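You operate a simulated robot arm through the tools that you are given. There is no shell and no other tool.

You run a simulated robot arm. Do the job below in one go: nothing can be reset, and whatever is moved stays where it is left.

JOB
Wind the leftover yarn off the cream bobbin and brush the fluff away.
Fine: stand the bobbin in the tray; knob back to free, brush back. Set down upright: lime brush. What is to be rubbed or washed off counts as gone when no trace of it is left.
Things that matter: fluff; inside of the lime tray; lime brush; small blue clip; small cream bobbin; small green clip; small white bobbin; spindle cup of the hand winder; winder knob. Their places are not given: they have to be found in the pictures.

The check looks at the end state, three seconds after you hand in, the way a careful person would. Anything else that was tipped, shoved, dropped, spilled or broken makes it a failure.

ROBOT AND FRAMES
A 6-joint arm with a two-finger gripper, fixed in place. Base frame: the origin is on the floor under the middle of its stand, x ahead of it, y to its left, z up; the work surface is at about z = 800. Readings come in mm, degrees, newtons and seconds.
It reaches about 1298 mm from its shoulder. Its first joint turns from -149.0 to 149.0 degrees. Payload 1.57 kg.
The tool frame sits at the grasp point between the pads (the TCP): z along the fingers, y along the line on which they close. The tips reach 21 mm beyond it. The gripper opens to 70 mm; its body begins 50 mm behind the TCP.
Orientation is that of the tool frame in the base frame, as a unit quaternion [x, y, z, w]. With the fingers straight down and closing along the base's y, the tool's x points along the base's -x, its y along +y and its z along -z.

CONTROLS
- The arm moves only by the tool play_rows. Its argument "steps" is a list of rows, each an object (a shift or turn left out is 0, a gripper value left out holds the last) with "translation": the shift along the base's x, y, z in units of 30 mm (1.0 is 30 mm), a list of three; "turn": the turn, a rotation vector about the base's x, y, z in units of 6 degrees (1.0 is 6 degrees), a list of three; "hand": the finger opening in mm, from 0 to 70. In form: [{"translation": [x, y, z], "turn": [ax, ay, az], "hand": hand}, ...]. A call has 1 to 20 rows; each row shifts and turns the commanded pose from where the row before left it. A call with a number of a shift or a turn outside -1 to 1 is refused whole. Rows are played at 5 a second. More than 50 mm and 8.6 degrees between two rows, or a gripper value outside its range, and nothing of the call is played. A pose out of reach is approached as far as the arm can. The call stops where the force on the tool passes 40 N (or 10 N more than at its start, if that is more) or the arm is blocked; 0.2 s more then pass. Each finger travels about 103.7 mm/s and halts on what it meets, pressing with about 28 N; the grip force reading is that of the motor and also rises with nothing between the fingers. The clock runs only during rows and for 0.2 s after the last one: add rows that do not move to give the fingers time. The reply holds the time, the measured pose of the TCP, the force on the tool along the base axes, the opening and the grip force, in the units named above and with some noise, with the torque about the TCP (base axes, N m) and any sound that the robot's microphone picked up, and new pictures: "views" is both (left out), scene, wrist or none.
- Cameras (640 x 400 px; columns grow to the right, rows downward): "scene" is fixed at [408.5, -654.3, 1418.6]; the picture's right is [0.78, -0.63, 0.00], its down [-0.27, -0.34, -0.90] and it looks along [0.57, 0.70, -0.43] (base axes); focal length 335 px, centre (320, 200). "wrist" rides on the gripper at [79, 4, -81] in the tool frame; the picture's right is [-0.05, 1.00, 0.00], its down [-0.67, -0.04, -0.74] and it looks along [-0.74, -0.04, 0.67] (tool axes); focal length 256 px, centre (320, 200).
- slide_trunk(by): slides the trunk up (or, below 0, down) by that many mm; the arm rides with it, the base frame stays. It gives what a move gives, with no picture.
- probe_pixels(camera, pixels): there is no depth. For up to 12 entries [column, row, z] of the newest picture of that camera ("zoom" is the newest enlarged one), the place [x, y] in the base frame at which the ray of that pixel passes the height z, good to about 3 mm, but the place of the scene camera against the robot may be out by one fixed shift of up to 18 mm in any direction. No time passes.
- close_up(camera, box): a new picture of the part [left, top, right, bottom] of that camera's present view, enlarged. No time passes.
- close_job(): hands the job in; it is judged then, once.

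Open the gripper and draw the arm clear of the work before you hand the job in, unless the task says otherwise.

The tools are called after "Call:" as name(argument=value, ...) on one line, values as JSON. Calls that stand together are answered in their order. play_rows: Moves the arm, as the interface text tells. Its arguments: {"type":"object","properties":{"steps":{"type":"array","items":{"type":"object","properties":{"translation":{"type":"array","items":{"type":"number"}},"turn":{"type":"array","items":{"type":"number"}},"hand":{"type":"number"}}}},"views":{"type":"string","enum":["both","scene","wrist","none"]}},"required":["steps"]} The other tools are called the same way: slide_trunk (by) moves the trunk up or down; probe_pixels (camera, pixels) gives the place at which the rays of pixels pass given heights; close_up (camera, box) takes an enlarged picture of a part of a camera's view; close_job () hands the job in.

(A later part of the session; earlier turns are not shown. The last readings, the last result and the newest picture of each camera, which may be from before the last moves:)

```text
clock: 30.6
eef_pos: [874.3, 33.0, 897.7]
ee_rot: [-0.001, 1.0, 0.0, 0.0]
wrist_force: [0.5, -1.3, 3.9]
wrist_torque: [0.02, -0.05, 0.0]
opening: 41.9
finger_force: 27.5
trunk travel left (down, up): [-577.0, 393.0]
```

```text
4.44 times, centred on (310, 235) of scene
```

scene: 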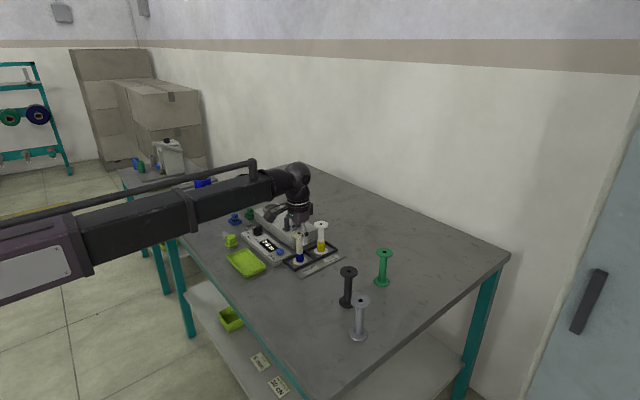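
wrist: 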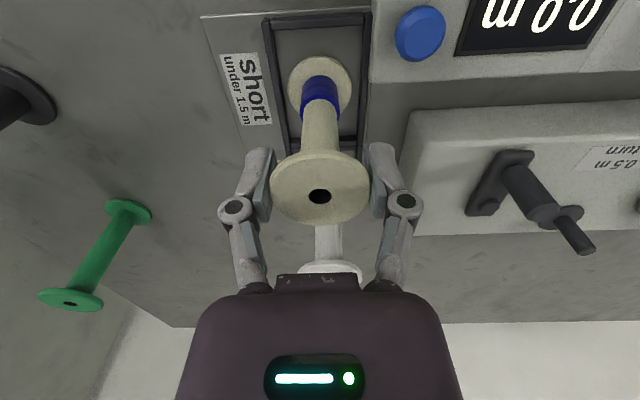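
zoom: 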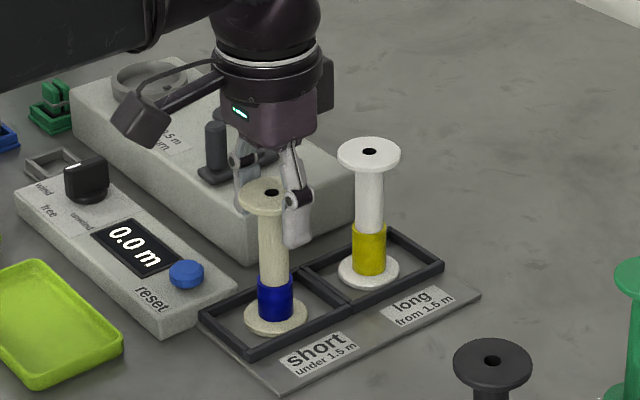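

The pads hold the 42 mm flange rim. I lift slightly first, then to about 115 mm.

Call:
slide_trunk(by=15)

Call:
play_rows(steps=[{}], views="wrist")

Call:
slide_trunk(by=100)

Call:
play_rows(steps=[{}], views="both")

Call:
close_up(camera="scene", box=[240, 150, 360, 270])

```text
clock: 31.2
eef_pos: [875.2, 33.6, 911.0]
ee_rot: [0.0, 1.0, -0.001, 0.001]
wrist_force: [0.6, -1.0, -0.7]
wrist_torque: [0.01, -0.01, 0.04]
opening: 41.6
finger_force: 28.0
trunk travel left (down, up): [-592.0, 378.0]
```

```text
clock: 31.6
eef_pos: [874.4, 34.6, 910.5]
ee_rot: [0.0, 1.0, 0.0, 0.0]
wrist_force: [0.4, 0.4, 0.1]
wrist_torque: [0.0, 0.01, -0.04]
opening: 41.8
finger_force: 27.6
trunk travel left (down, up): [-592.0, 378.0]
```

wrist: 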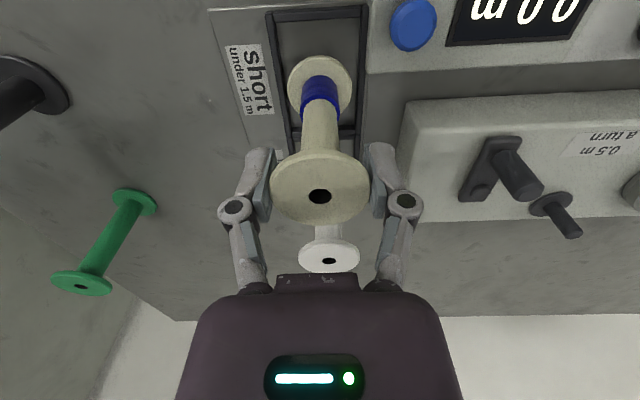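

```text
clock: 33.0
eef_pos: [874.2, 34.3, 1010.7]
ee_rot: [0.0, 1.0, 0.0, 0.0]
wrist_force: [-0.7, 0.3, -0.2]
wrist_torque: [-0.01, -0.03, 0.0]
opening: 41.8
finger_force: 28.3
trunk travel left (down, up): [-692.0, 278.0]
```

```text
clock: 33.4
eef_pos: [875.6, 34.2, 1010.2]
ee_rot: [0.0, 1.0, 0.001, -0.001]
wrist_force: [-0.7, -0.4, -0.4]
wrist_torque: [0.0, 0.03, 0.02]
opening: 41.3
finger_force: 28.2
trunk travel left (down, up): [-692.0, 278.0]
```

scene: 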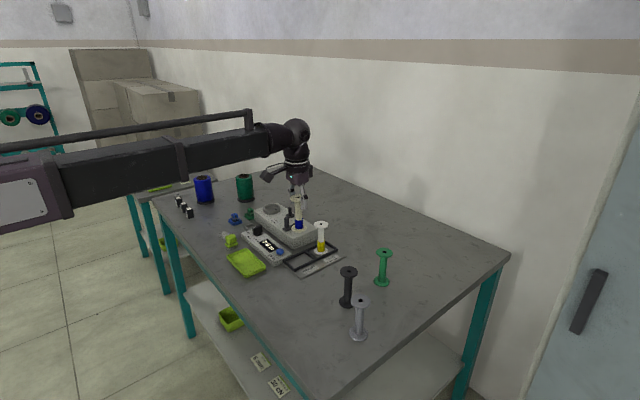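
wrist: 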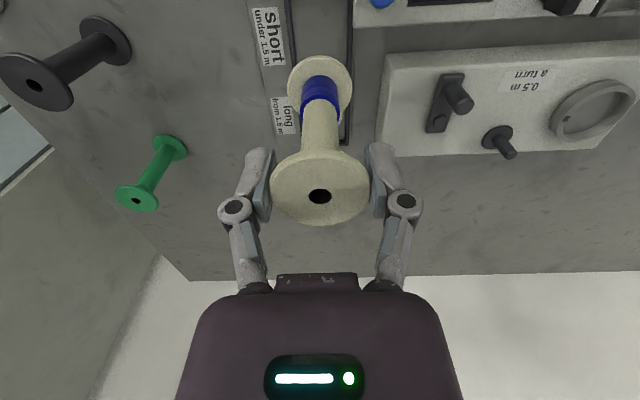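

```text
3.33 times, centred on (300, 210) of scene
```

zoom: 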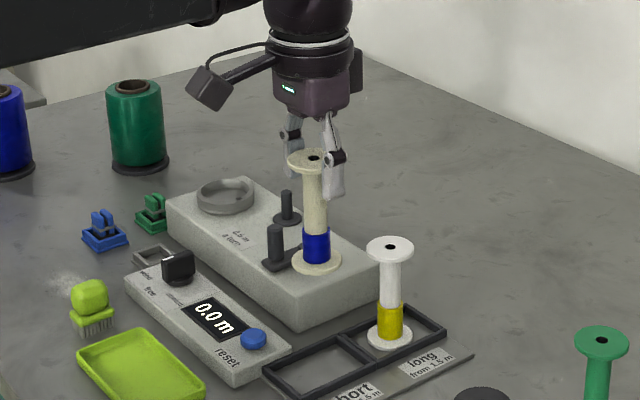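

Bobbin hangs straight, base at z≈916. I carry it over to the cup at about (944, 306), clear of the crank (890) and post (881).

Call:
play_rows(steps=[{"translation": [0.23, 0.907, 0]}, {"translation": [0.23, 0.907, 0]}, {"translation": [0.23, 0.907, 0]}, {"translation": [0.23, 0.907, 0]}, {"translation": [0.23, 0.907, 0]}, {"translation": [0.23, 0.907, 0]}, {"translation": [0.23, 0.907, 0]}, {"translation": [0.23, 0.907, 0]}, {"translation": [0.23, 0.907, 0]}, {"translation": [0.23, 0.907, 0]}, {}], views="both")

Call:
close_up(camera="wrist", box=[240, 20, 400, 180])

Call:
close_up(camera="scene", box=[230, 140, 350, 260])

```text
clock: 35.8
eef_pos: [944.8, 306.1, 1010.9]
ee_rot: [0.001, 1.0, 0.0, 0.0]
wrist_force: [-1.1, -0.4, -0.6]
wrist_torque: [0.0, 0.03, -0.01]
opening: 41.7
finger_force: 28.1
trunk travel left (down, up): [-692.0, 278.0]
```

scene: 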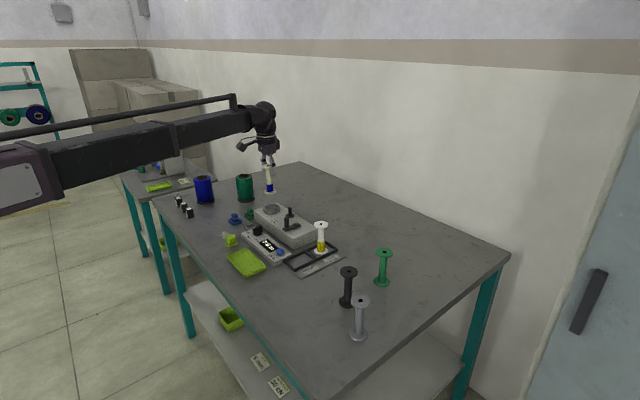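
wrist: 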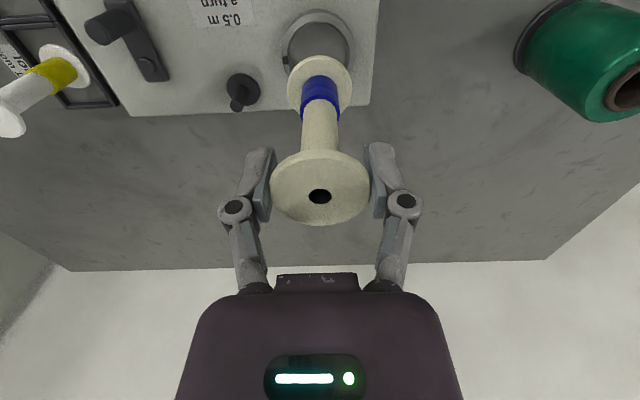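

```text
2.50 times, centred on (320, 100) of wrist
```

zoom: 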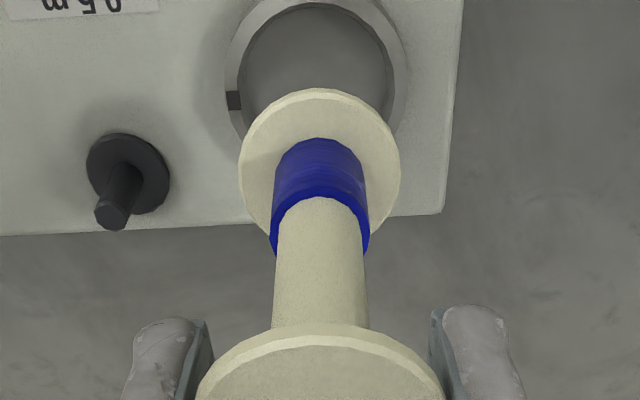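

```text
3.33 times, centred on (290, 200) of scene
```

zoom: 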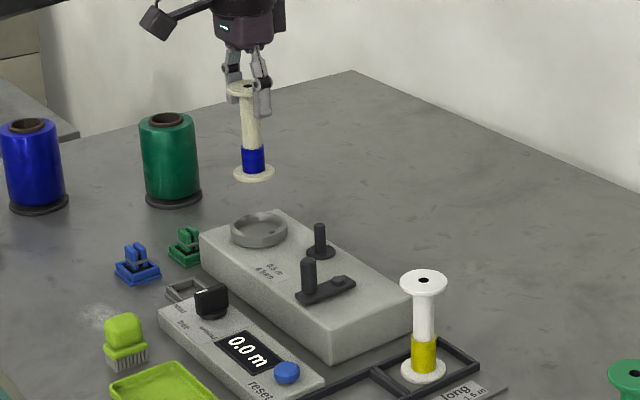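

Alignment in y looks right (cup col ≈318, bobbin base col ≈320). I lower 40 mm and check x alignment.

Call:
slide_trunk(by=-36)

Call:
play_rows(steps=[{}], views="both")

Call:
close_up(camera="wrist", box=[250, 0, 390, 140])

Call:
close_up(camera="scene", box=[240, 160, 310, 230])

```text
clock: 36.6
eef_pos: [943.6, 306.0, 975.4]
ee_rot: [0.0, 1.0, -0.001, 0.0]
wrist_force: [-0.8, 0.2, -0.6]
wrist_torque: [0.03, -0.04, 0.04]
opening: 41.4
finger_force: 27.9
trunk travel left (down, up): [-656.0, 314.0]
```

```text
clock: 37.0
eef_pos: [944.8, 305.8, 974.4]
ee_rot: [0.0, 1.0, 0.0, 0.0]
wrist_force: [0.5, 0.8, -0.5]
wrist_torque: [-0.01, -0.02, 0.0]
opening: 41.9
finger_force: 27.4
trunk travel left (down, up): [-656.0, 314.0]
```

scene: 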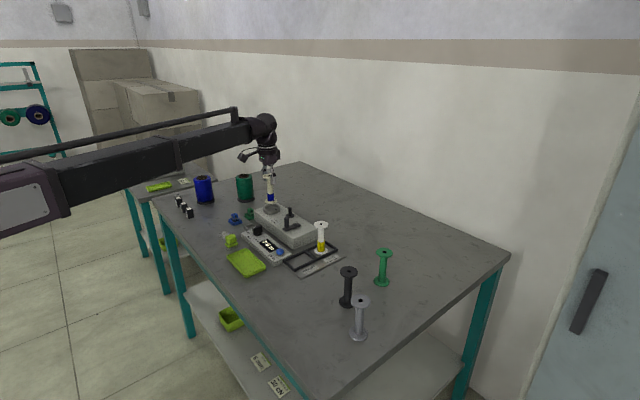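
wrist: 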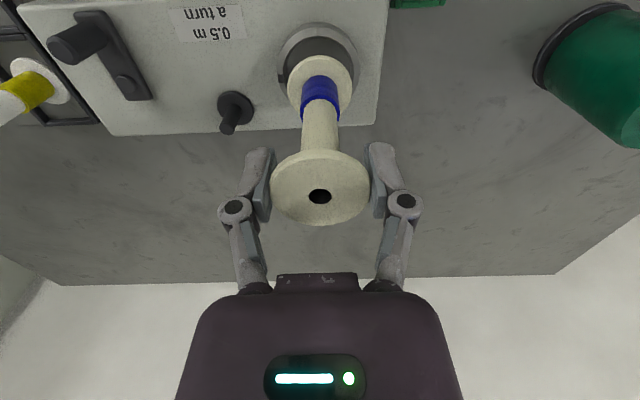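

```text
2.86 times, centred on (320, 70) of wrist
```

zoom: 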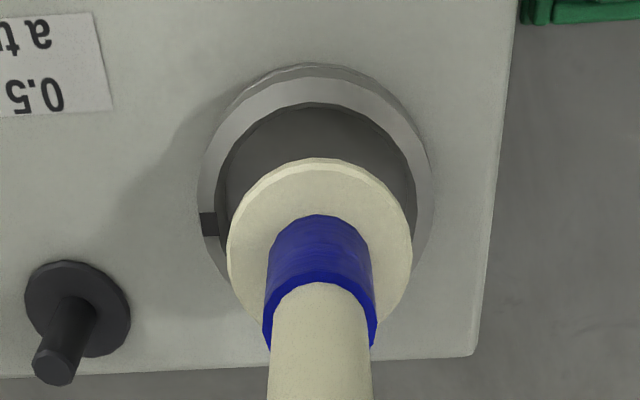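

```text
5.71 times, centred on (275, 195) of scene
```

zoom: 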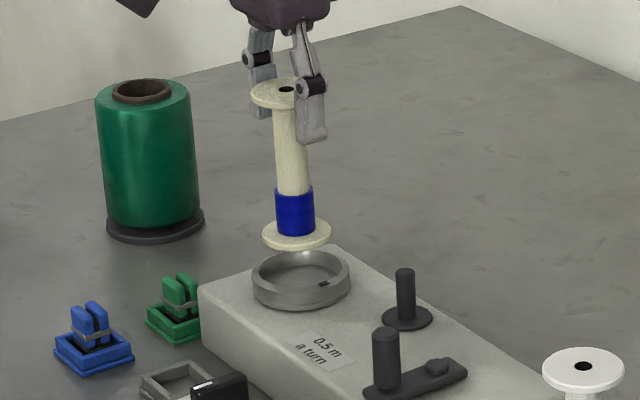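

Both views show the bobbin centred on the cup within about 1 mm. I lower in small stages, watching the force for seating.

Call:
slide_trunk(by=-20)

Call:
slide_trunk(by=-4)

Call:
slide_trunk(by=-3)

Call:
play_rows(steps=[{}], views="both")

Call:
close_up(camera="wrist", box=[250, 0, 390, 140])

Call:
close_up(camera="scene", box=[240, 160, 310, 230])

```text
clock: 37.6
eef_pos: [943.9, 306.7, 954.8]
ee_rot: [0.0, 1.0, 0.0, 0.0]
wrist_force: [0.4, 0.1, 0.2]
wrist_torque: [0.03, -0.02, 0.01]
opening: 41.7
finger_force: 28.2
trunk travel left (down, up): [-636.0, 334.0]
```

```text
clock: 38.2
eef_pos: [945.0, 305.7, 951.7]
ee_rot: [0.0, 1.0, 0.0, 0.0]
wrist_force: [-0.5, 0.4, -0.6]
wrist_torque: [0.02, 0.02, -0.01]
opening: 41.5
finger_force: 28.4
trunk travel left (down, up): [-632.0, 338.0]
```

```text
clock: 38.7
eef_pos: [944.7, 306.9, 947.3]
ee_rot: [0.0, 1.0, 0.0, 0.0]
wrist_force: [0.1, -0.5, 0.4]
wrist_torque: [0.0, -0.01, 0.0]
opening: 41.7
finger_force: 27.7
trunk travel left (down, up): [-629.0, 341.0]
```

```text
clock: 39.1
eef_pos: [944.5, 306.9, 948.4]
ee_rot: [0.0, 1.0, 0.001, 0.0]
wrist_force: [-0.7, -0.1, -0.3]
wrist_torque: [0.04, 0.01, -0.02]
opening: 41.5
finger_force: 28.0
trunk travel left (down, up): [-629.0, 341.0]
```

scene: 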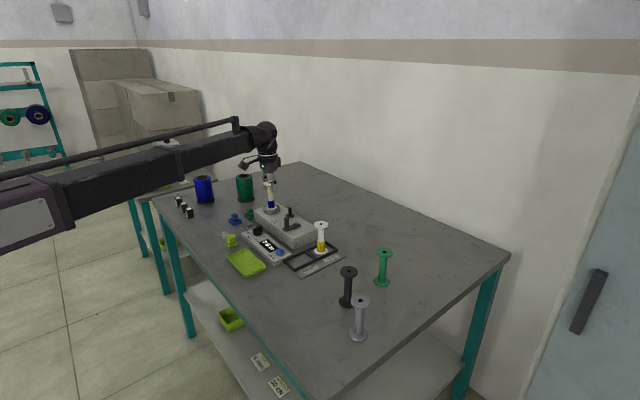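
wrist: 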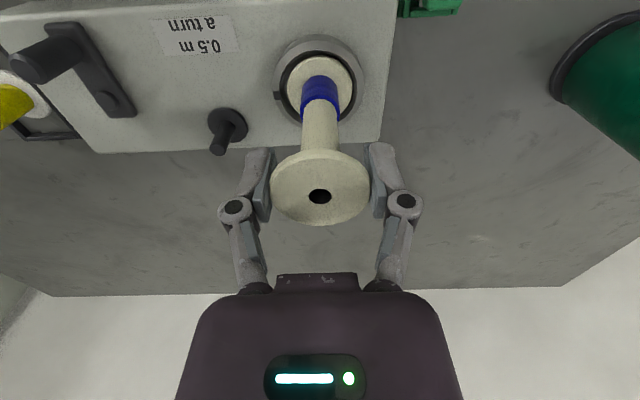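

```text
2.86 times, centred on (320, 70) of wrist
```

zoom: 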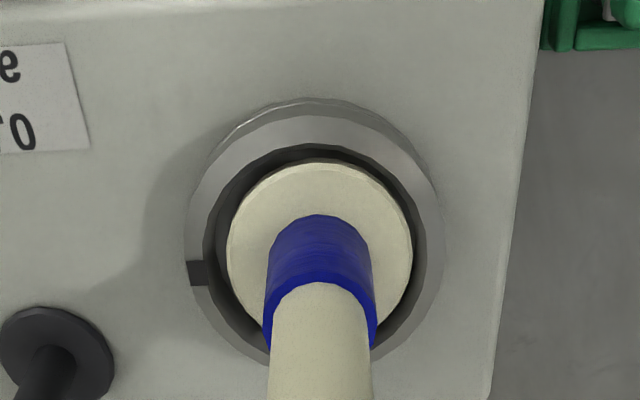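

```text
5.71 times, centred on (275, 195) of scene
```

zoom: 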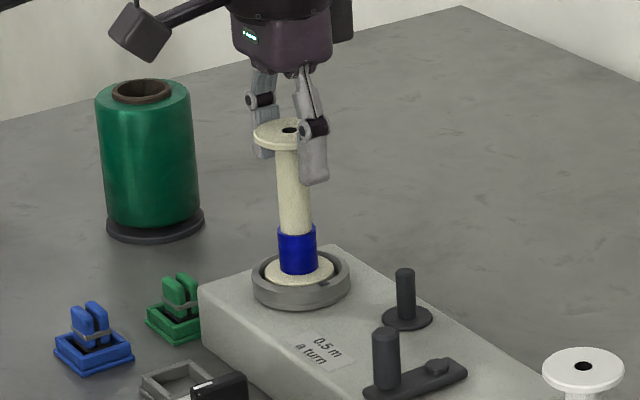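

The bobbin's base is inside the ring with a gap all round and no contact yet. I keep lowering 2 mm at a time.

Call:
slide_trunk(by=-2)

Call:
slide_trunk(by=-2)

Call:
slide_trunk(by=-2)

```text
clock: 39.6
eef_pos: [944.3, 305.4, 945.0]
ee_rot: [0.0, 1.0, 0.0, -0.001]
wrist_force: [-0.3, -0.5, -0.6]
wrist_torque: [0.02, 0.0, 0.01]
opening: 41.6
finger_force: 28.4
trunk travel left (down, up): [-627.0, 343.0]
```

```text
clock: 40.1
eef_pos: [944.4, 305.5, 944.2]
ee_rot: [0.0, 1.0, 0.0, -0.001]
wrist_force: [-0.3, 0.0, -0.8]
wrist_torque: [0.02, -0.03, 0.0]
opening: 42.1
finger_force: 28.3
trunk travel left (down, up): [-625.0, 345.0]
```

```text
clock: 40.7
eef_pos: [943.4, 305.2, 944.3]
ee_rot: [0.0, 1.0, 0.0, 0.001]
wrist_force: [3.3, 1.9, 13.3]
wrist_torque: [0.11, -0.3, 0.03]
opening: 41.8
finger_force: 27.9
trunk travel left (down, up): [-623.0, 347.0]
```

Contact: 13 N upward at TCP z≈944, so the base is on the cup floor. I relieve 1 mm and open.

Call:
slide_trunk(by=1.5)

Call:
play_rows(steps=[{"hand": 46}, {"hand": 55}, {"hand": 70}, {}], views="both")

Call:
close_up(camera="scene", box=[240, 160, 310, 230])

```text
clock: 41.2
eef_pos: [943.3, 306.0, 942.8]
ee_rot: [0.0, 1.0, 0.0, 0.0]
wrist_force: [0.1, 1.2, 0.8]
wrist_torque: [-0.02, 0.03, 0.01]
opening: 41.9
finger_force: 28.1
trunk travel left (down, up): [-625.0, 345.0]
```

```text
clock: 42.2
eef_pos: [944.8, 305.9, 944.9]
ee_rot: [-0.001, 1.0, 0.0, 0.0]
wrist_force: [-0.3, 0.8, -0.4]
wrist_torque: [0.0, -0.01, -0.01]
opening: 69.9
finger_force: 0.0
trunk travel left (down, up): [-625.0, 345.0]
```

scene: 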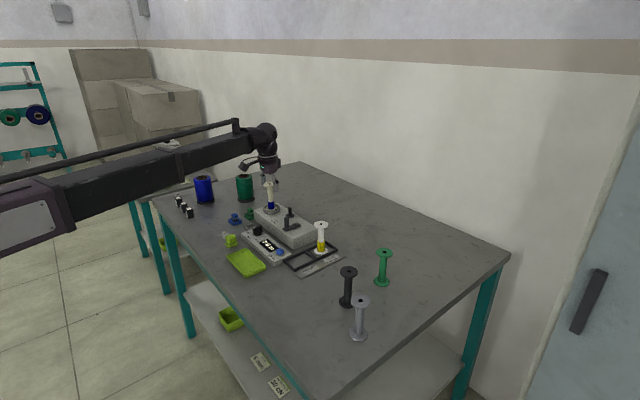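
wrist: 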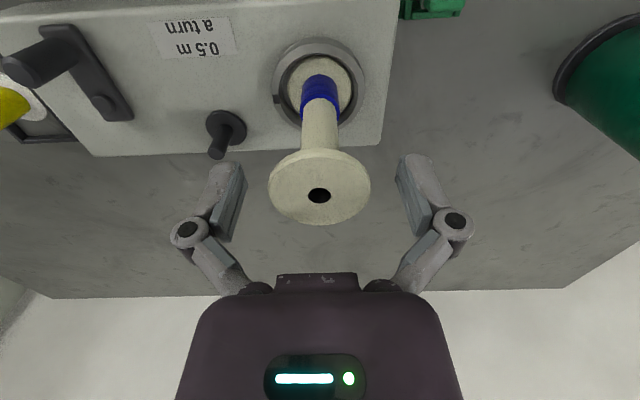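

```text
5.71 times, centred on (275, 195) of scene
```

zoom: 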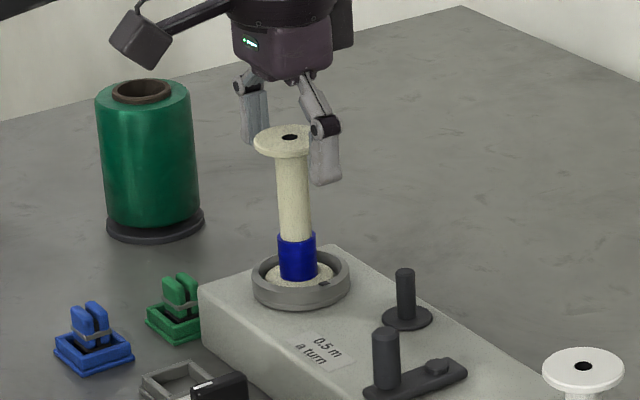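

The bobbin stands freely in the cup. I raise 62 mm to clear its top (z≈950), then go over the knob at (843, 231).

Call:
slide_trunk(by=62)

Call:
play_rows(steps=[{"translation": [-0.85, 0, 0]}, {"translation": [-0.85, -0.4, 0]}, {"translation": [-0.85, -0.7, 0]}, {"translation": [-0.84, -0.7, 0]}, {"translation": [0, -0.7, 0]}, {"hand": 40}, {}], views="both")

Call:
close_up(camera="wrist", box=[250, 40, 410, 160])

```text
clock: 43.2
eef_pos: [944.1, 306.0, 1005.3]
ee_rot: [0.0, 1.0, 0.0, 0.0]
wrist_force: [0.4, -0.5, -0.1]
wrist_torque: [-0.02, -0.01, -0.01]
opening: 69.9
finger_force: 0.0
trunk travel left (down, up): [-687.0, 283.0]
```

```text
clock: 44.8
eef_pos: [843.3, 229.5, 1006.0]
ee_rot: [0.0, 1.0, -0.001, 0.0]
wrist_force: [0.7, 0.4, -0.7]
wrist_torque: [0.03, 0.02, -0.01]
opening: 40.2
finger_force: 0.0
trunk travel left (down, up): [-687.0, 283.0]
```

scene: 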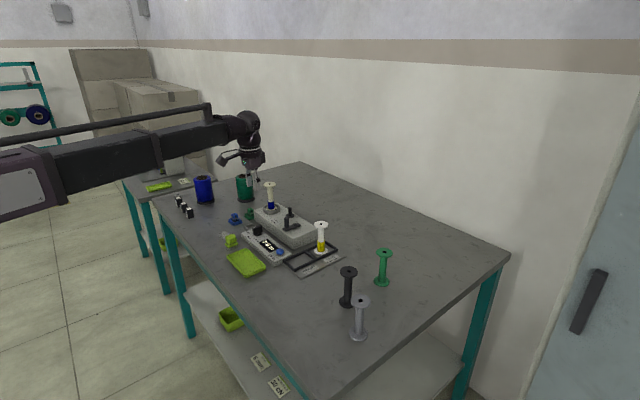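
wrist: 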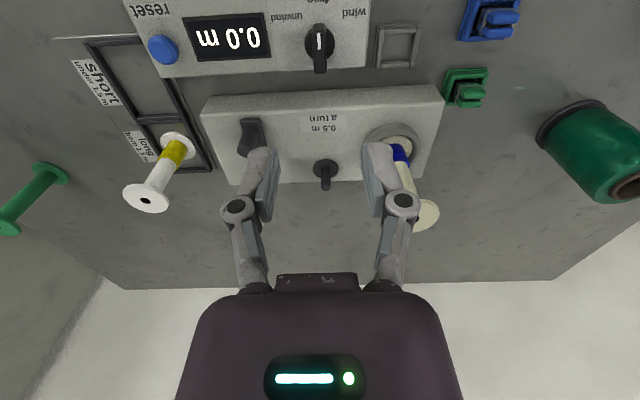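

```text
3.33 times, centred on (330, 100) of wrist
```

zoom: 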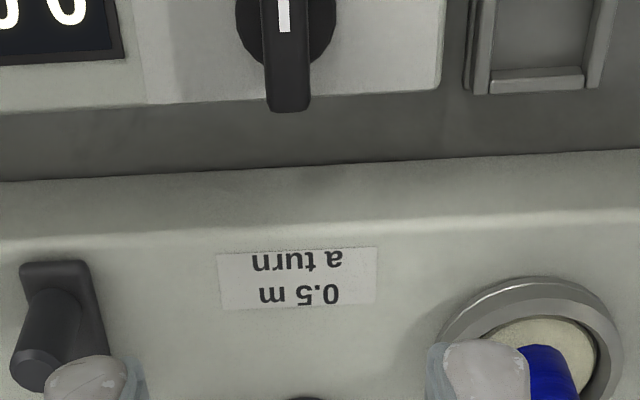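

I measure the knob once more from here before going down.

Call:
close_up(camera="wrist", box=[270, 0, 382, 80])

```text
5.00 times, centred on (326, 40) of wrist
```

zoom: 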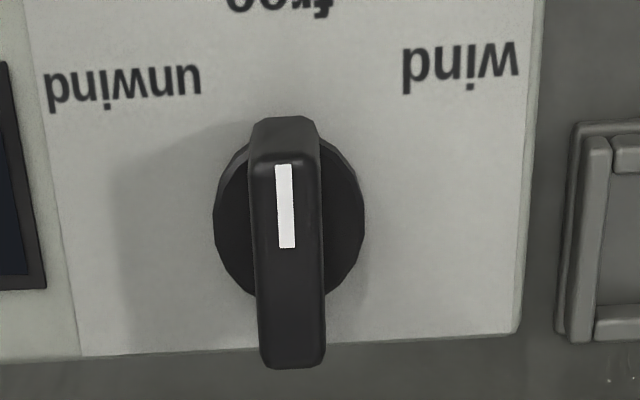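

Probing the knob bar's top face ends (286,157), (292,358) and the disc centre (289,213).

Call:
probe_pixels(camera="zoom", pixels=[[286, 157, 849], [292, 358, 849], [289, 257, 849], [289, 215, 824], [213, 215, 824], [365, 210, 824], [253, 220, 849], [322, 220, 849], [286, 206, 849]])

```text
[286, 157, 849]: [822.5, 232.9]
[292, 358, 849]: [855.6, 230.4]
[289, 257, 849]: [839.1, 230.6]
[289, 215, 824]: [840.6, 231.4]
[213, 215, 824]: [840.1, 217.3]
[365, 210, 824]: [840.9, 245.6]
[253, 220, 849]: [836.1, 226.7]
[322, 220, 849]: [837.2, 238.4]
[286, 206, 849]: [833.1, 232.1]
```

Knob centre ≈ (841.5, 231.5). I trim and descend in stages to TCP z≈850 (tips ~829, above the disc).

Call:
play_rows(steps=[{"translation": [-0.06, 0.067, 0], "hand": 40}, {}], views="none")

Call:
slide_trunk(by=-120)

Call:
play_rows(steps=[{}], views="both")

Call:
close_up(camera="wrist", box=[230, 80, 410, 220])

Call:
close_up(camera="scene", box=[220, 180, 310, 260])

```text
clock: 45.4
eef_pos: [840.7, 231.9, 1004.6]
ee_rot: [-0.001, 1.0, 0.0, 0.0]
wrist_force: [0.6, 0.2, -0.3]
wrist_torque: [-0.01, 0.0, -0.02]
opening: 40.0
finger_force: 0.1
trunk travel left (down, up): [-687.0, 283.0]
```

```text
clock: 46.9
eef_pos: [841.8, 232.4, 886.2]
ee_rot: [0.0, 1.0, 0.0, 0.0]
wrist_force: [0.7, -1.1, -0.3]
wrist_torque: [0.02, 0.02, 0.02]
opening: 39.7
finger_force: 0.1
trunk travel left (down, up): [-567.0, 403.0]
```

```text
clock: 47.3
eef_pos: [841.5, 232.8, 885.3]
ee_rot: [-0.001, 1.0, -0.001, 0.0]
wrist_force: [-0.5, -0.1, -0.7]
wrist_torque: [-0.01, -0.02, 0.01]
opening: 39.9
finger_force: 0.0
trunk travel left (down, up): [-567.0, 403.0]
```

scene: 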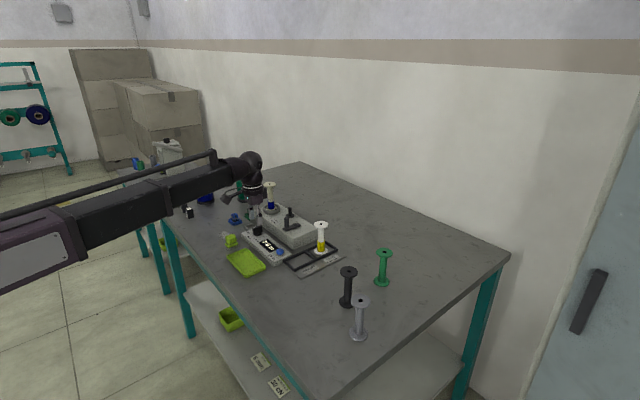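
wrist: 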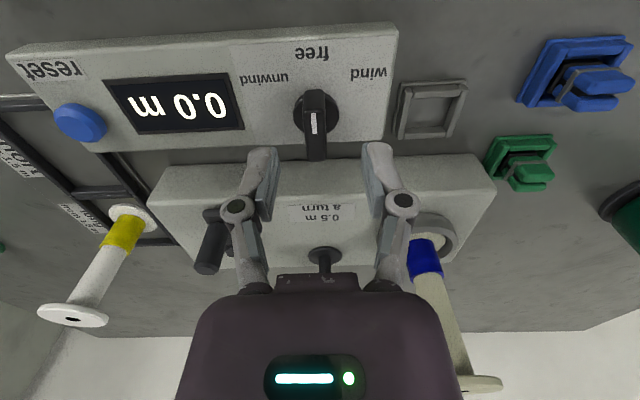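

```text
2.86 times, centred on (320, 150) of wrist
```

zoom: 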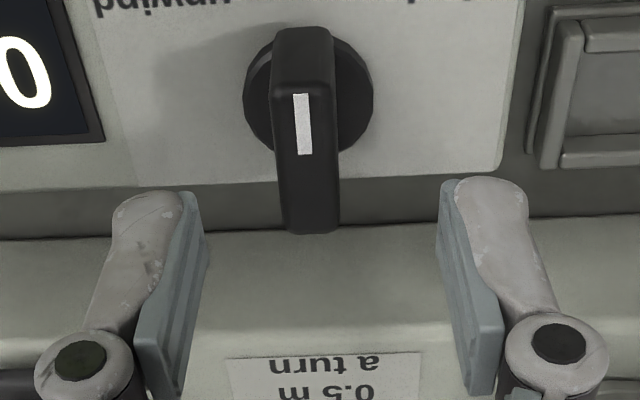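

```text
5.00 times, centred on (265, 220) of scene
```

zoom: 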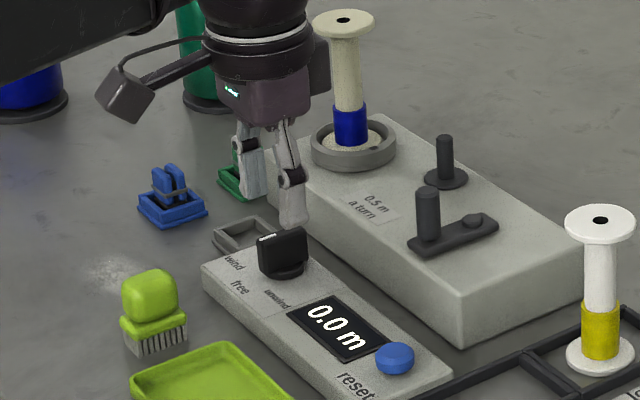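

The bar is between the open fingers. Descend 34 mm and close on it.

Call:
slide_trunk(by=-34)

Call:
play_rows(steps=[{"hand": 20}, {"hand": 14}, {"hand": 4}, {}], views="both")

Call:
close_up(camera="wrist", box=[230, 80, 410, 220])

Call:
close_up(camera="scene", box=[220, 180, 310, 260])

```text
clock: 48.1
eef_pos: [841.4, 232.0, 851.9]
ee_rot: [0.0, 1.0, 0.0, 0.0]
wrist_force: [0.0, -0.2, 0.0]
wrist_torque: [0.0, 0.0, 0.03]
opening: 40.0
finger_force: 0.0
trunk travel left (down, up): [-533.0, 437.0]
```

```text
clock: 49.1
eef_pos: [840.5, 230.2, 851.0]
ee_rot: [0.001, 1.0, 0.0, 0.0]
wrist_force: [-2.8, -19.5, -3.9]
wrist_torque: [-0.5, -0.2, -0.01]
opening: 12.1
finger_force: 32.4
trunk travel left (down, up): [-533.0, 437.0]
```

scene: 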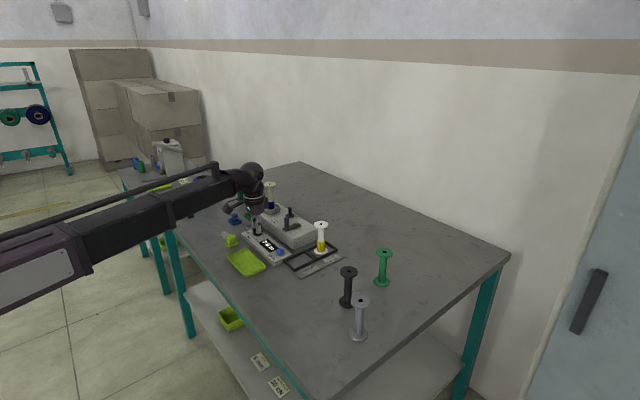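
wrist: 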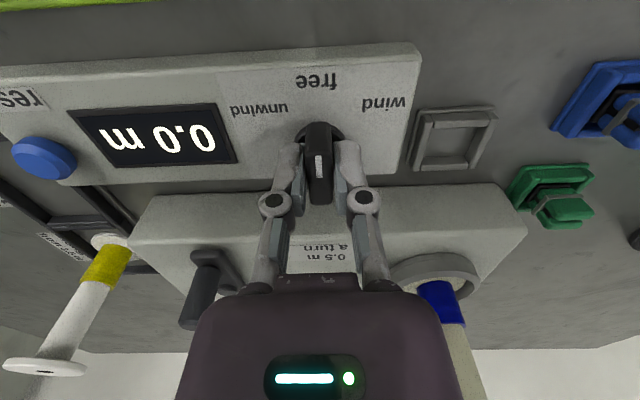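

```text
2.86 times, centred on (320, 150) of wrist
```

zoom: 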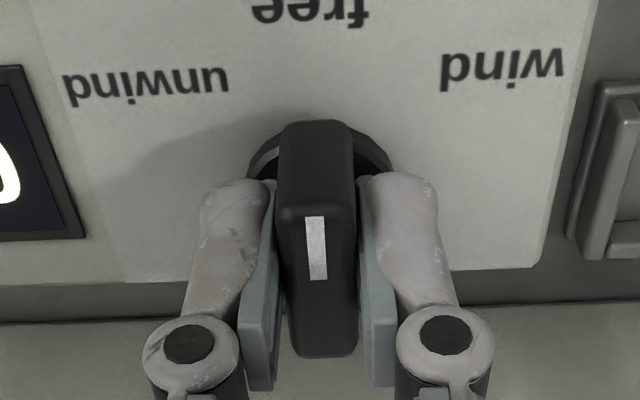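

```text
5.00 times, centred on (265, 220) of scene
```

zoom: 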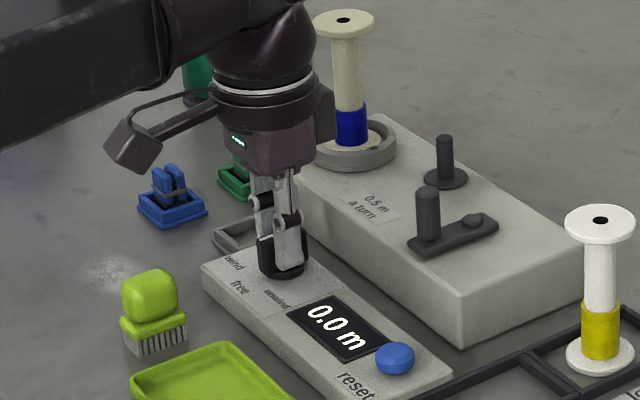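

Knob gripped (12 mm), with a −19.5 N side load showing the knob is slightly to −y. I relieve this by 1.7 mm and begin turning toward "unwind" (+z rotation).

Call:
play_rows(steps=[{"translation": [0, -0.055, 0]}, {}, {"turn": [0, 0, 1]}, {"turn": [0, 0, 1]}, {}], views="wrist")

Call:
close_up(camera="wrist", box=[230, 80, 410, 220])

```text
clock: 50.3
eef_pos: [841.1, 228.2, 851.3]
ee_rot: [-0.104, 0.995, 0.0, 0.0]
wrist_force: [-6.7, -15.0, -7.5]
wrist_torque: [-0.22, -0.07, -0.04]
opening: 11.9
finger_force: 32.0
trunk travel left (down, up): [-533.0, 437.0]
```

wrist: 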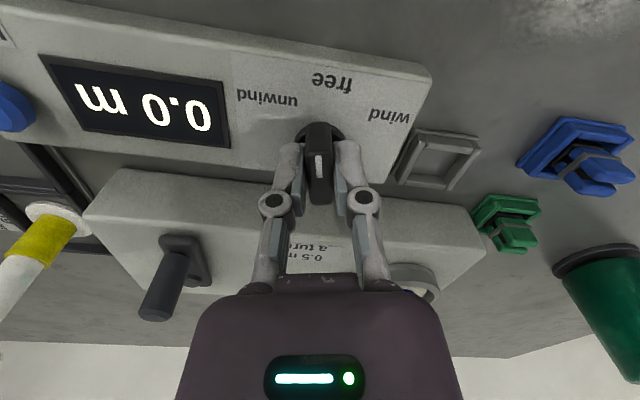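

```text
2.86 times, centred on (320, 150) of wrist
```

zoom: 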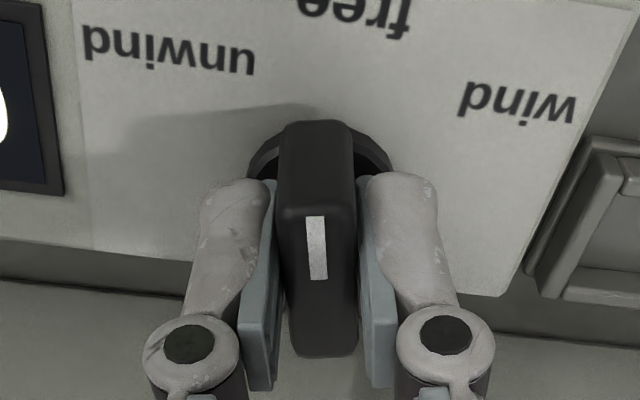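

The knob follows the gripper (unwind label is now nearer its tick). I shift 2 mm more to −y to relieve the side load and continue turning.

Call:
play_rows(steps=[{"translation": [0, -0.07, 0]}, {}, {"turn": [0, 0, 1]}, {"turn": [0, 0, 1]}, {}], views="wrist")

Call:
close_up(camera="wrist", box=[230, 80, 410, 220])

```text
clock: 51.5
eef_pos: [840.3, 228.5, 851.4]
ee_rot: [-0.209, 0.978, 0.001, 0.001]
wrist_force: [0.2, 3.8, 2.7]
wrist_torque: [-0.13, 0.67, -0.01]
opening: 12.0
finger_force: 31.5
trunk travel left (down, up): [-533.0, 437.0]
```

wrist: 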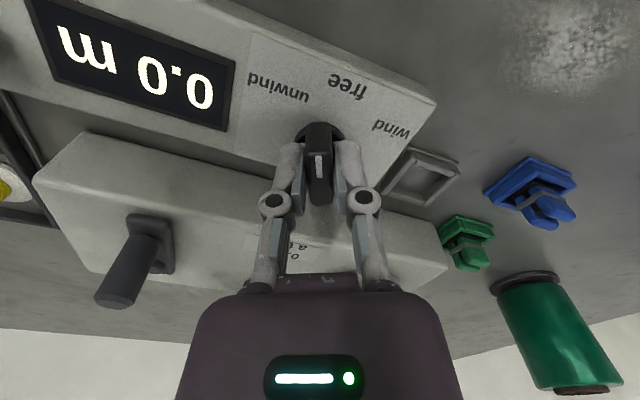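

```text
2.86 times, centred on (320, 150) of wrist
```

zoom: 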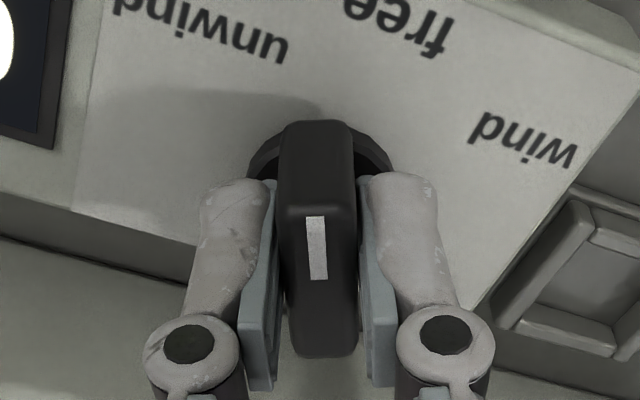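

Load is small now and the knob is at 24°. Continue by 18° more and look.

Call:
play_rows(steps=[{"turn": [0, 0, 1]}, {"turn": [0, 0, 1]}, {"turn": [0, 0, 1]}, {}], views="both")

Call:
close_up(camera="wrist", box=[210, 40, 410, 220])

```text
clock: 52.5
eef_pos: [841.6, 229.1, 851.0]
ee_rot: [-0.358, 0.934, 0.0, 0.002]
wrist_force: [6.5, 2.6, 6.0]
wrist_torque: [0.24, -0.35, 0.0]
opening: 11.9
finger_force: 32.0
trunk travel left (down, up): [-533.0, 437.0]
```

scene: 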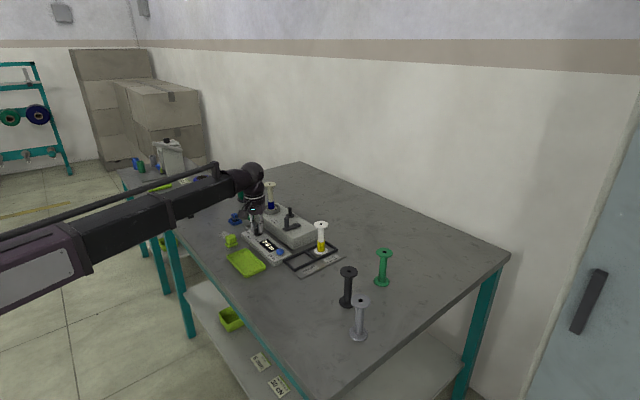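
wrist: 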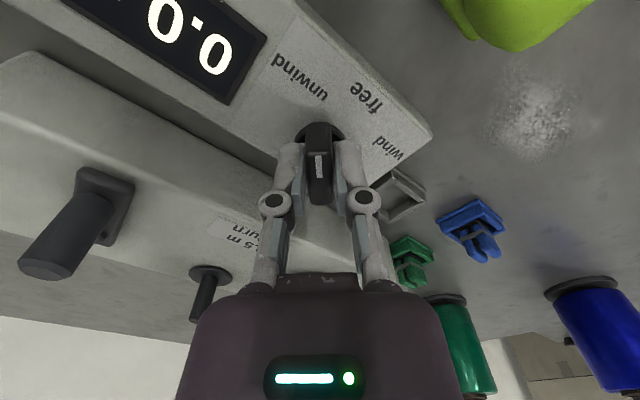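

```text
2.22 times, centred on (310, 130) of wrist
```

zoom: 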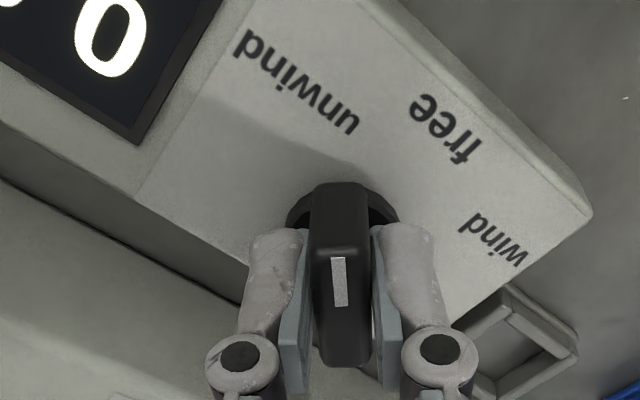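

At 42° the "unwind" label still lies a bit further round. Two more rows (54°).

Call:
play_rows(steps=[{"turn": [0, 0, 1]}, {"turn": [0, 0, 1]}, {}], views="both")

Call:
close_up(camera="wrist", box=[210, 40, 410, 220])

Call:
close_up(camera="scene", box=[220, 180, 310, 260])

```text
clock: 53.3
eef_pos: [840.8, 227.4, 851.7]
ee_rot: [-0.454, 0.891, -0.001, 0.0]
wrist_force: [5.0, -7.2, 3.6]
wrist_torque: [-0.14, -0.11, -0.67]
opening: 14.0
finger_force: 31.9
trunk travel left (down, up): [-533.0, 437.0]
```

scene: 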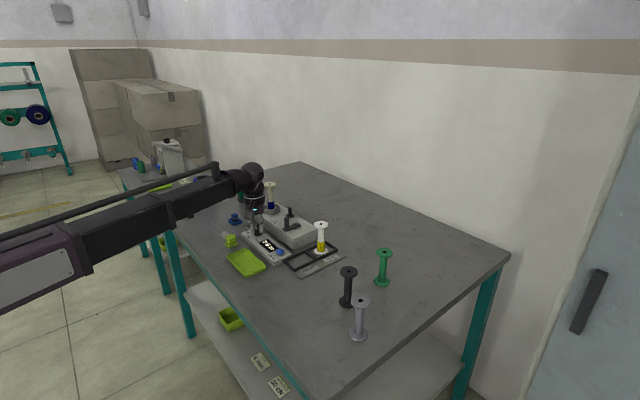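
wrist: 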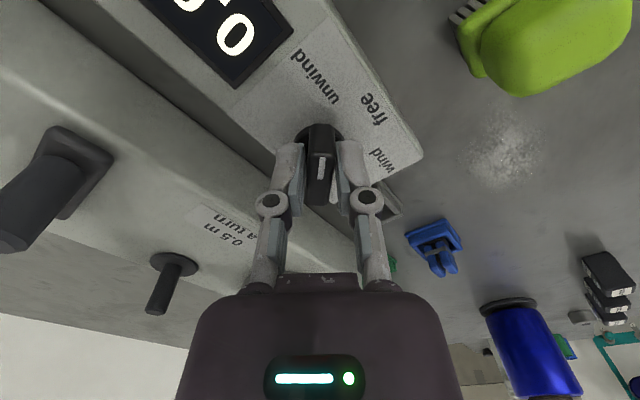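

```text
2.22 times, centred on (310, 130) of wrist
```

zoom: 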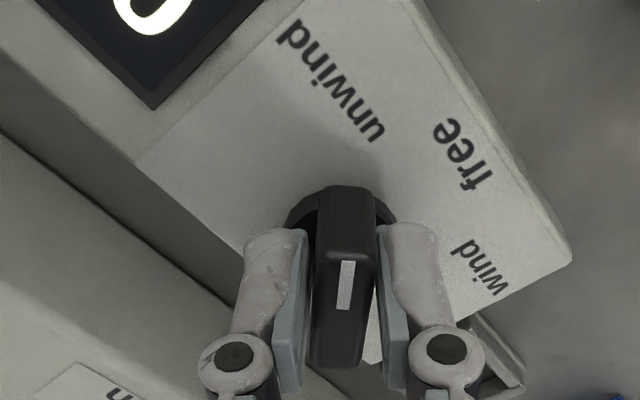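

```text
5.00 times, centred on (265, 220) of scene
```

zoom: 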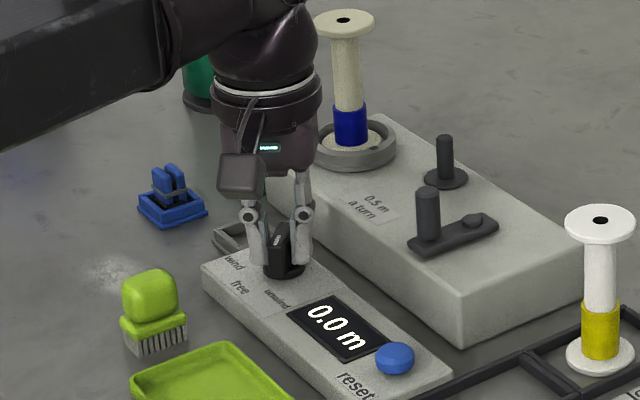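

Torque of −0.67 N·m and the bar twisting in the pads show the knob has reached its end stop at "unwind". I ease back about 5°, open, and look.

Call:
play_rows(steps=[{"turn": [0, 0, -0.9]}, {}, {"hand": 20}, {"hand": 40}, {}, {}], views="wrist")

Call:
slide_trunk(by=60)

Call:
play_rows(steps=[{}], views="both")

Call:
close_up(camera="scene", box=[220, 180, 310, 260])

Call:
close_up(camera="wrist", box=[210, 20, 410, 180])

```text
clock: 54.7
eef_pos: [841.5, 228.8, 851.6]
ee_rot: [-0.411, 0.911, 0.001, 0.001]
wrist_force: [-0.1, -0.2, 0.1]
wrist_torque: [-0.01, -0.02, 0.0]
opening: 39.8
finger_force: 0.1
trunk travel left (down, up): [-533.0, 437.0]
```

wrist: 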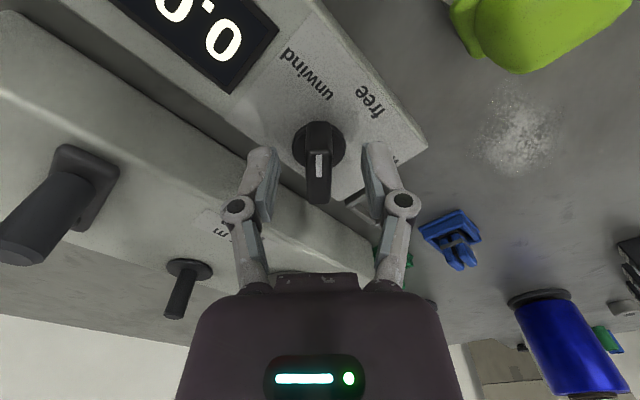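

```text
clock: 55.7
eef_pos: [842.6, 229.1, 910.9]
ee_rot: [-0.411, 0.911, 0.0, 0.0]
wrist_force: [-0.7, 1.4, -0.5]
wrist_torque: [0.01, -0.03, 0.01]
opening: 39.8
finger_force: 0.0
trunk travel left (down, up): [-593.0, 377.0]
```

```text
clock: 56.1
eef_pos: [842.1, 228.0, 911.8]
ee_rot: [-0.412, 0.911, 0.0, 0.0]
wrist_force: [-0.2, -0.3, -0.1]
wrist_torque: [0.02, 0.01, -0.03]
opening: 40.4
finger_force: 0.2
trunk travel left (down, up): [-593.0, 377.0]
```

scene: 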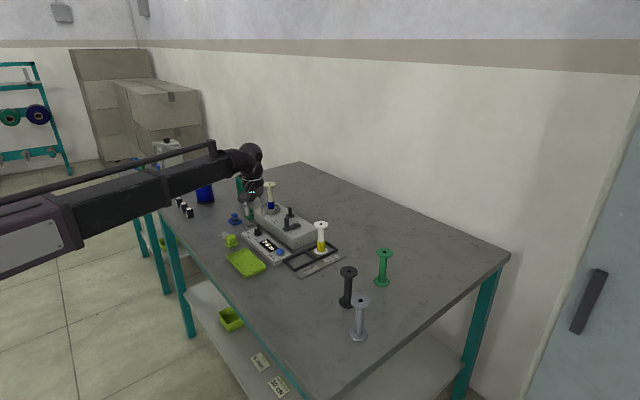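
wrist: 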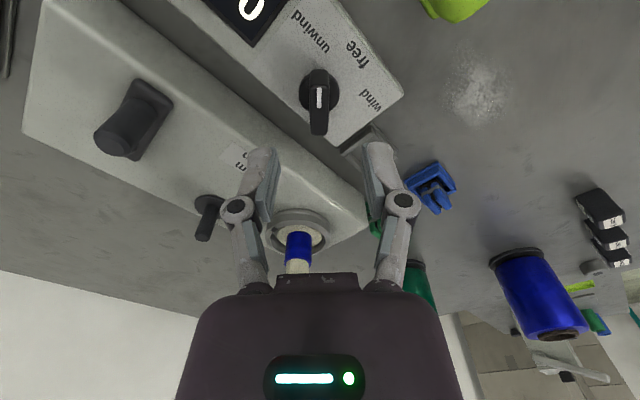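

```text
5.00 times, centred on (265, 220) of scene
```

zoom: 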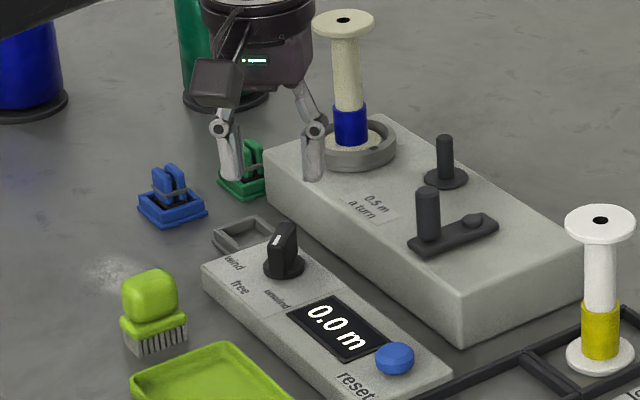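

```text
2.50 times, centred on (310, 100) of wrist
```

zoom: 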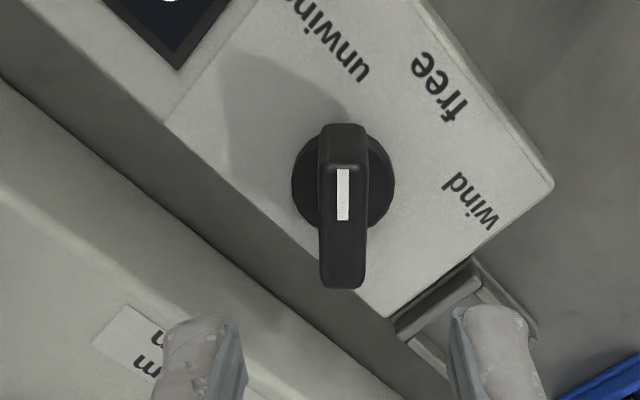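

The tick now points to "unwind"; display still 0.0 m, so the crank must be turned by hand. I rotate the gripper back, rise, and look at the crank from (835, 156).

Call:
slide_trunk(by=52)

Call:
play_rows(steps=[{"turn": [0, 0, -1]}, {"turn": [0, 0, -1]}, {"turn": [0, 0, -1], "translation": [0, -0.4, 0]}, {"turn": [0, 0, -1], "translation": [0, -0.4, 0]}, {"turn": [0, 0, -1], "translation": [0, -0.4, 0]}, {"turn": [0, 0, -1], "translation": [0, -0.4, 0]}, {"turn": [0, 0, -1], "translation": [0, -0.4, 0]}, {"turn": [0, 0, -1], "translation": [0, -0.4, 0]}, {"turn": [0, 0, -0.1]}, {}], views="both")

Call:
close_up(camera="wrist", box=[250, 90, 390, 230])

```text
clock: 57.0
eef_pos: [841.3, 228.1, 964.1]
ee_rot: [-0.412, 0.911, 0.0, 0.0]
wrist_force: [-0.9, -0.3, 1.3]
wrist_torque: [0.0, -0.01, 0.04]
opening: 39.8
finger_force: 0.1
trunk travel left (down, up): [-645.0, 325.0]
```

```text
clock: 59.2
eef_pos: [841.5, 156.9, 963.2]
ee_rot: [0.001, 1.0, 0.0, 0.0]
wrist_force: [0.5, 0.4, 0.3]
wrist_torque: [0.0, -0.03, 0.01]
opening: 40.1
finger_force: 0.1
trunk travel left (down, up): [-645.0, 325.0]
```

scene: 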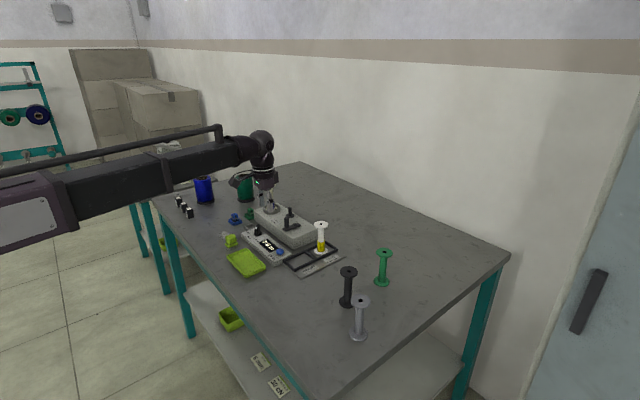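
wrist: 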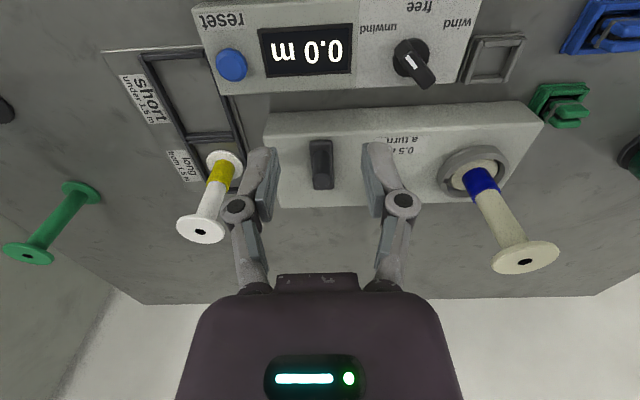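

```text
2.86 times, centred on (320, 160) of wrist
```

zoom: 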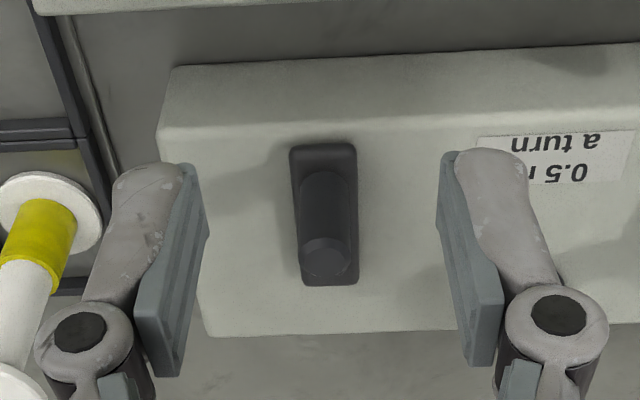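

Probing the handle's top (326,258), sides, and the crank bar ends.

Call:
probe_pixels(camera="zoom", pixels=[[326, 258, 890], [326, 258, 885], [301, 258, 890], [351, 258, 890], [322, 146, 854], [330, 284, 854], [291, 150, 854], [356, 150, 854]])

Call:
close_up(camera="scene", box=[250, 190, 330, 250])

```text
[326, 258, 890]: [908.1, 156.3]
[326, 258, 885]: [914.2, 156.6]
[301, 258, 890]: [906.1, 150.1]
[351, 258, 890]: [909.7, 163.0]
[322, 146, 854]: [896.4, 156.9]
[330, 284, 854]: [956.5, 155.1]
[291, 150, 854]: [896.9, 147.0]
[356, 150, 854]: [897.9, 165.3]
```

```text
6.67 times, centred on (290, 220) of scene
```

zoom: 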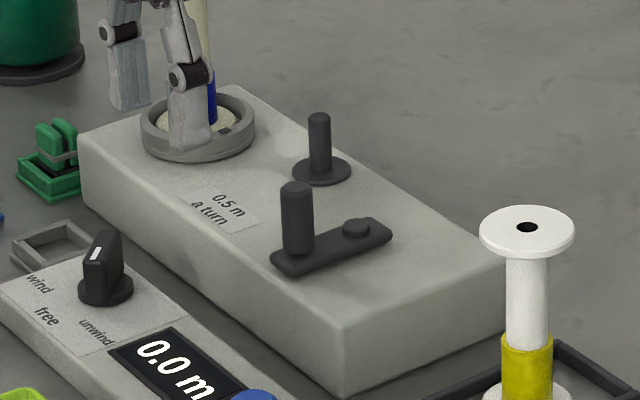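

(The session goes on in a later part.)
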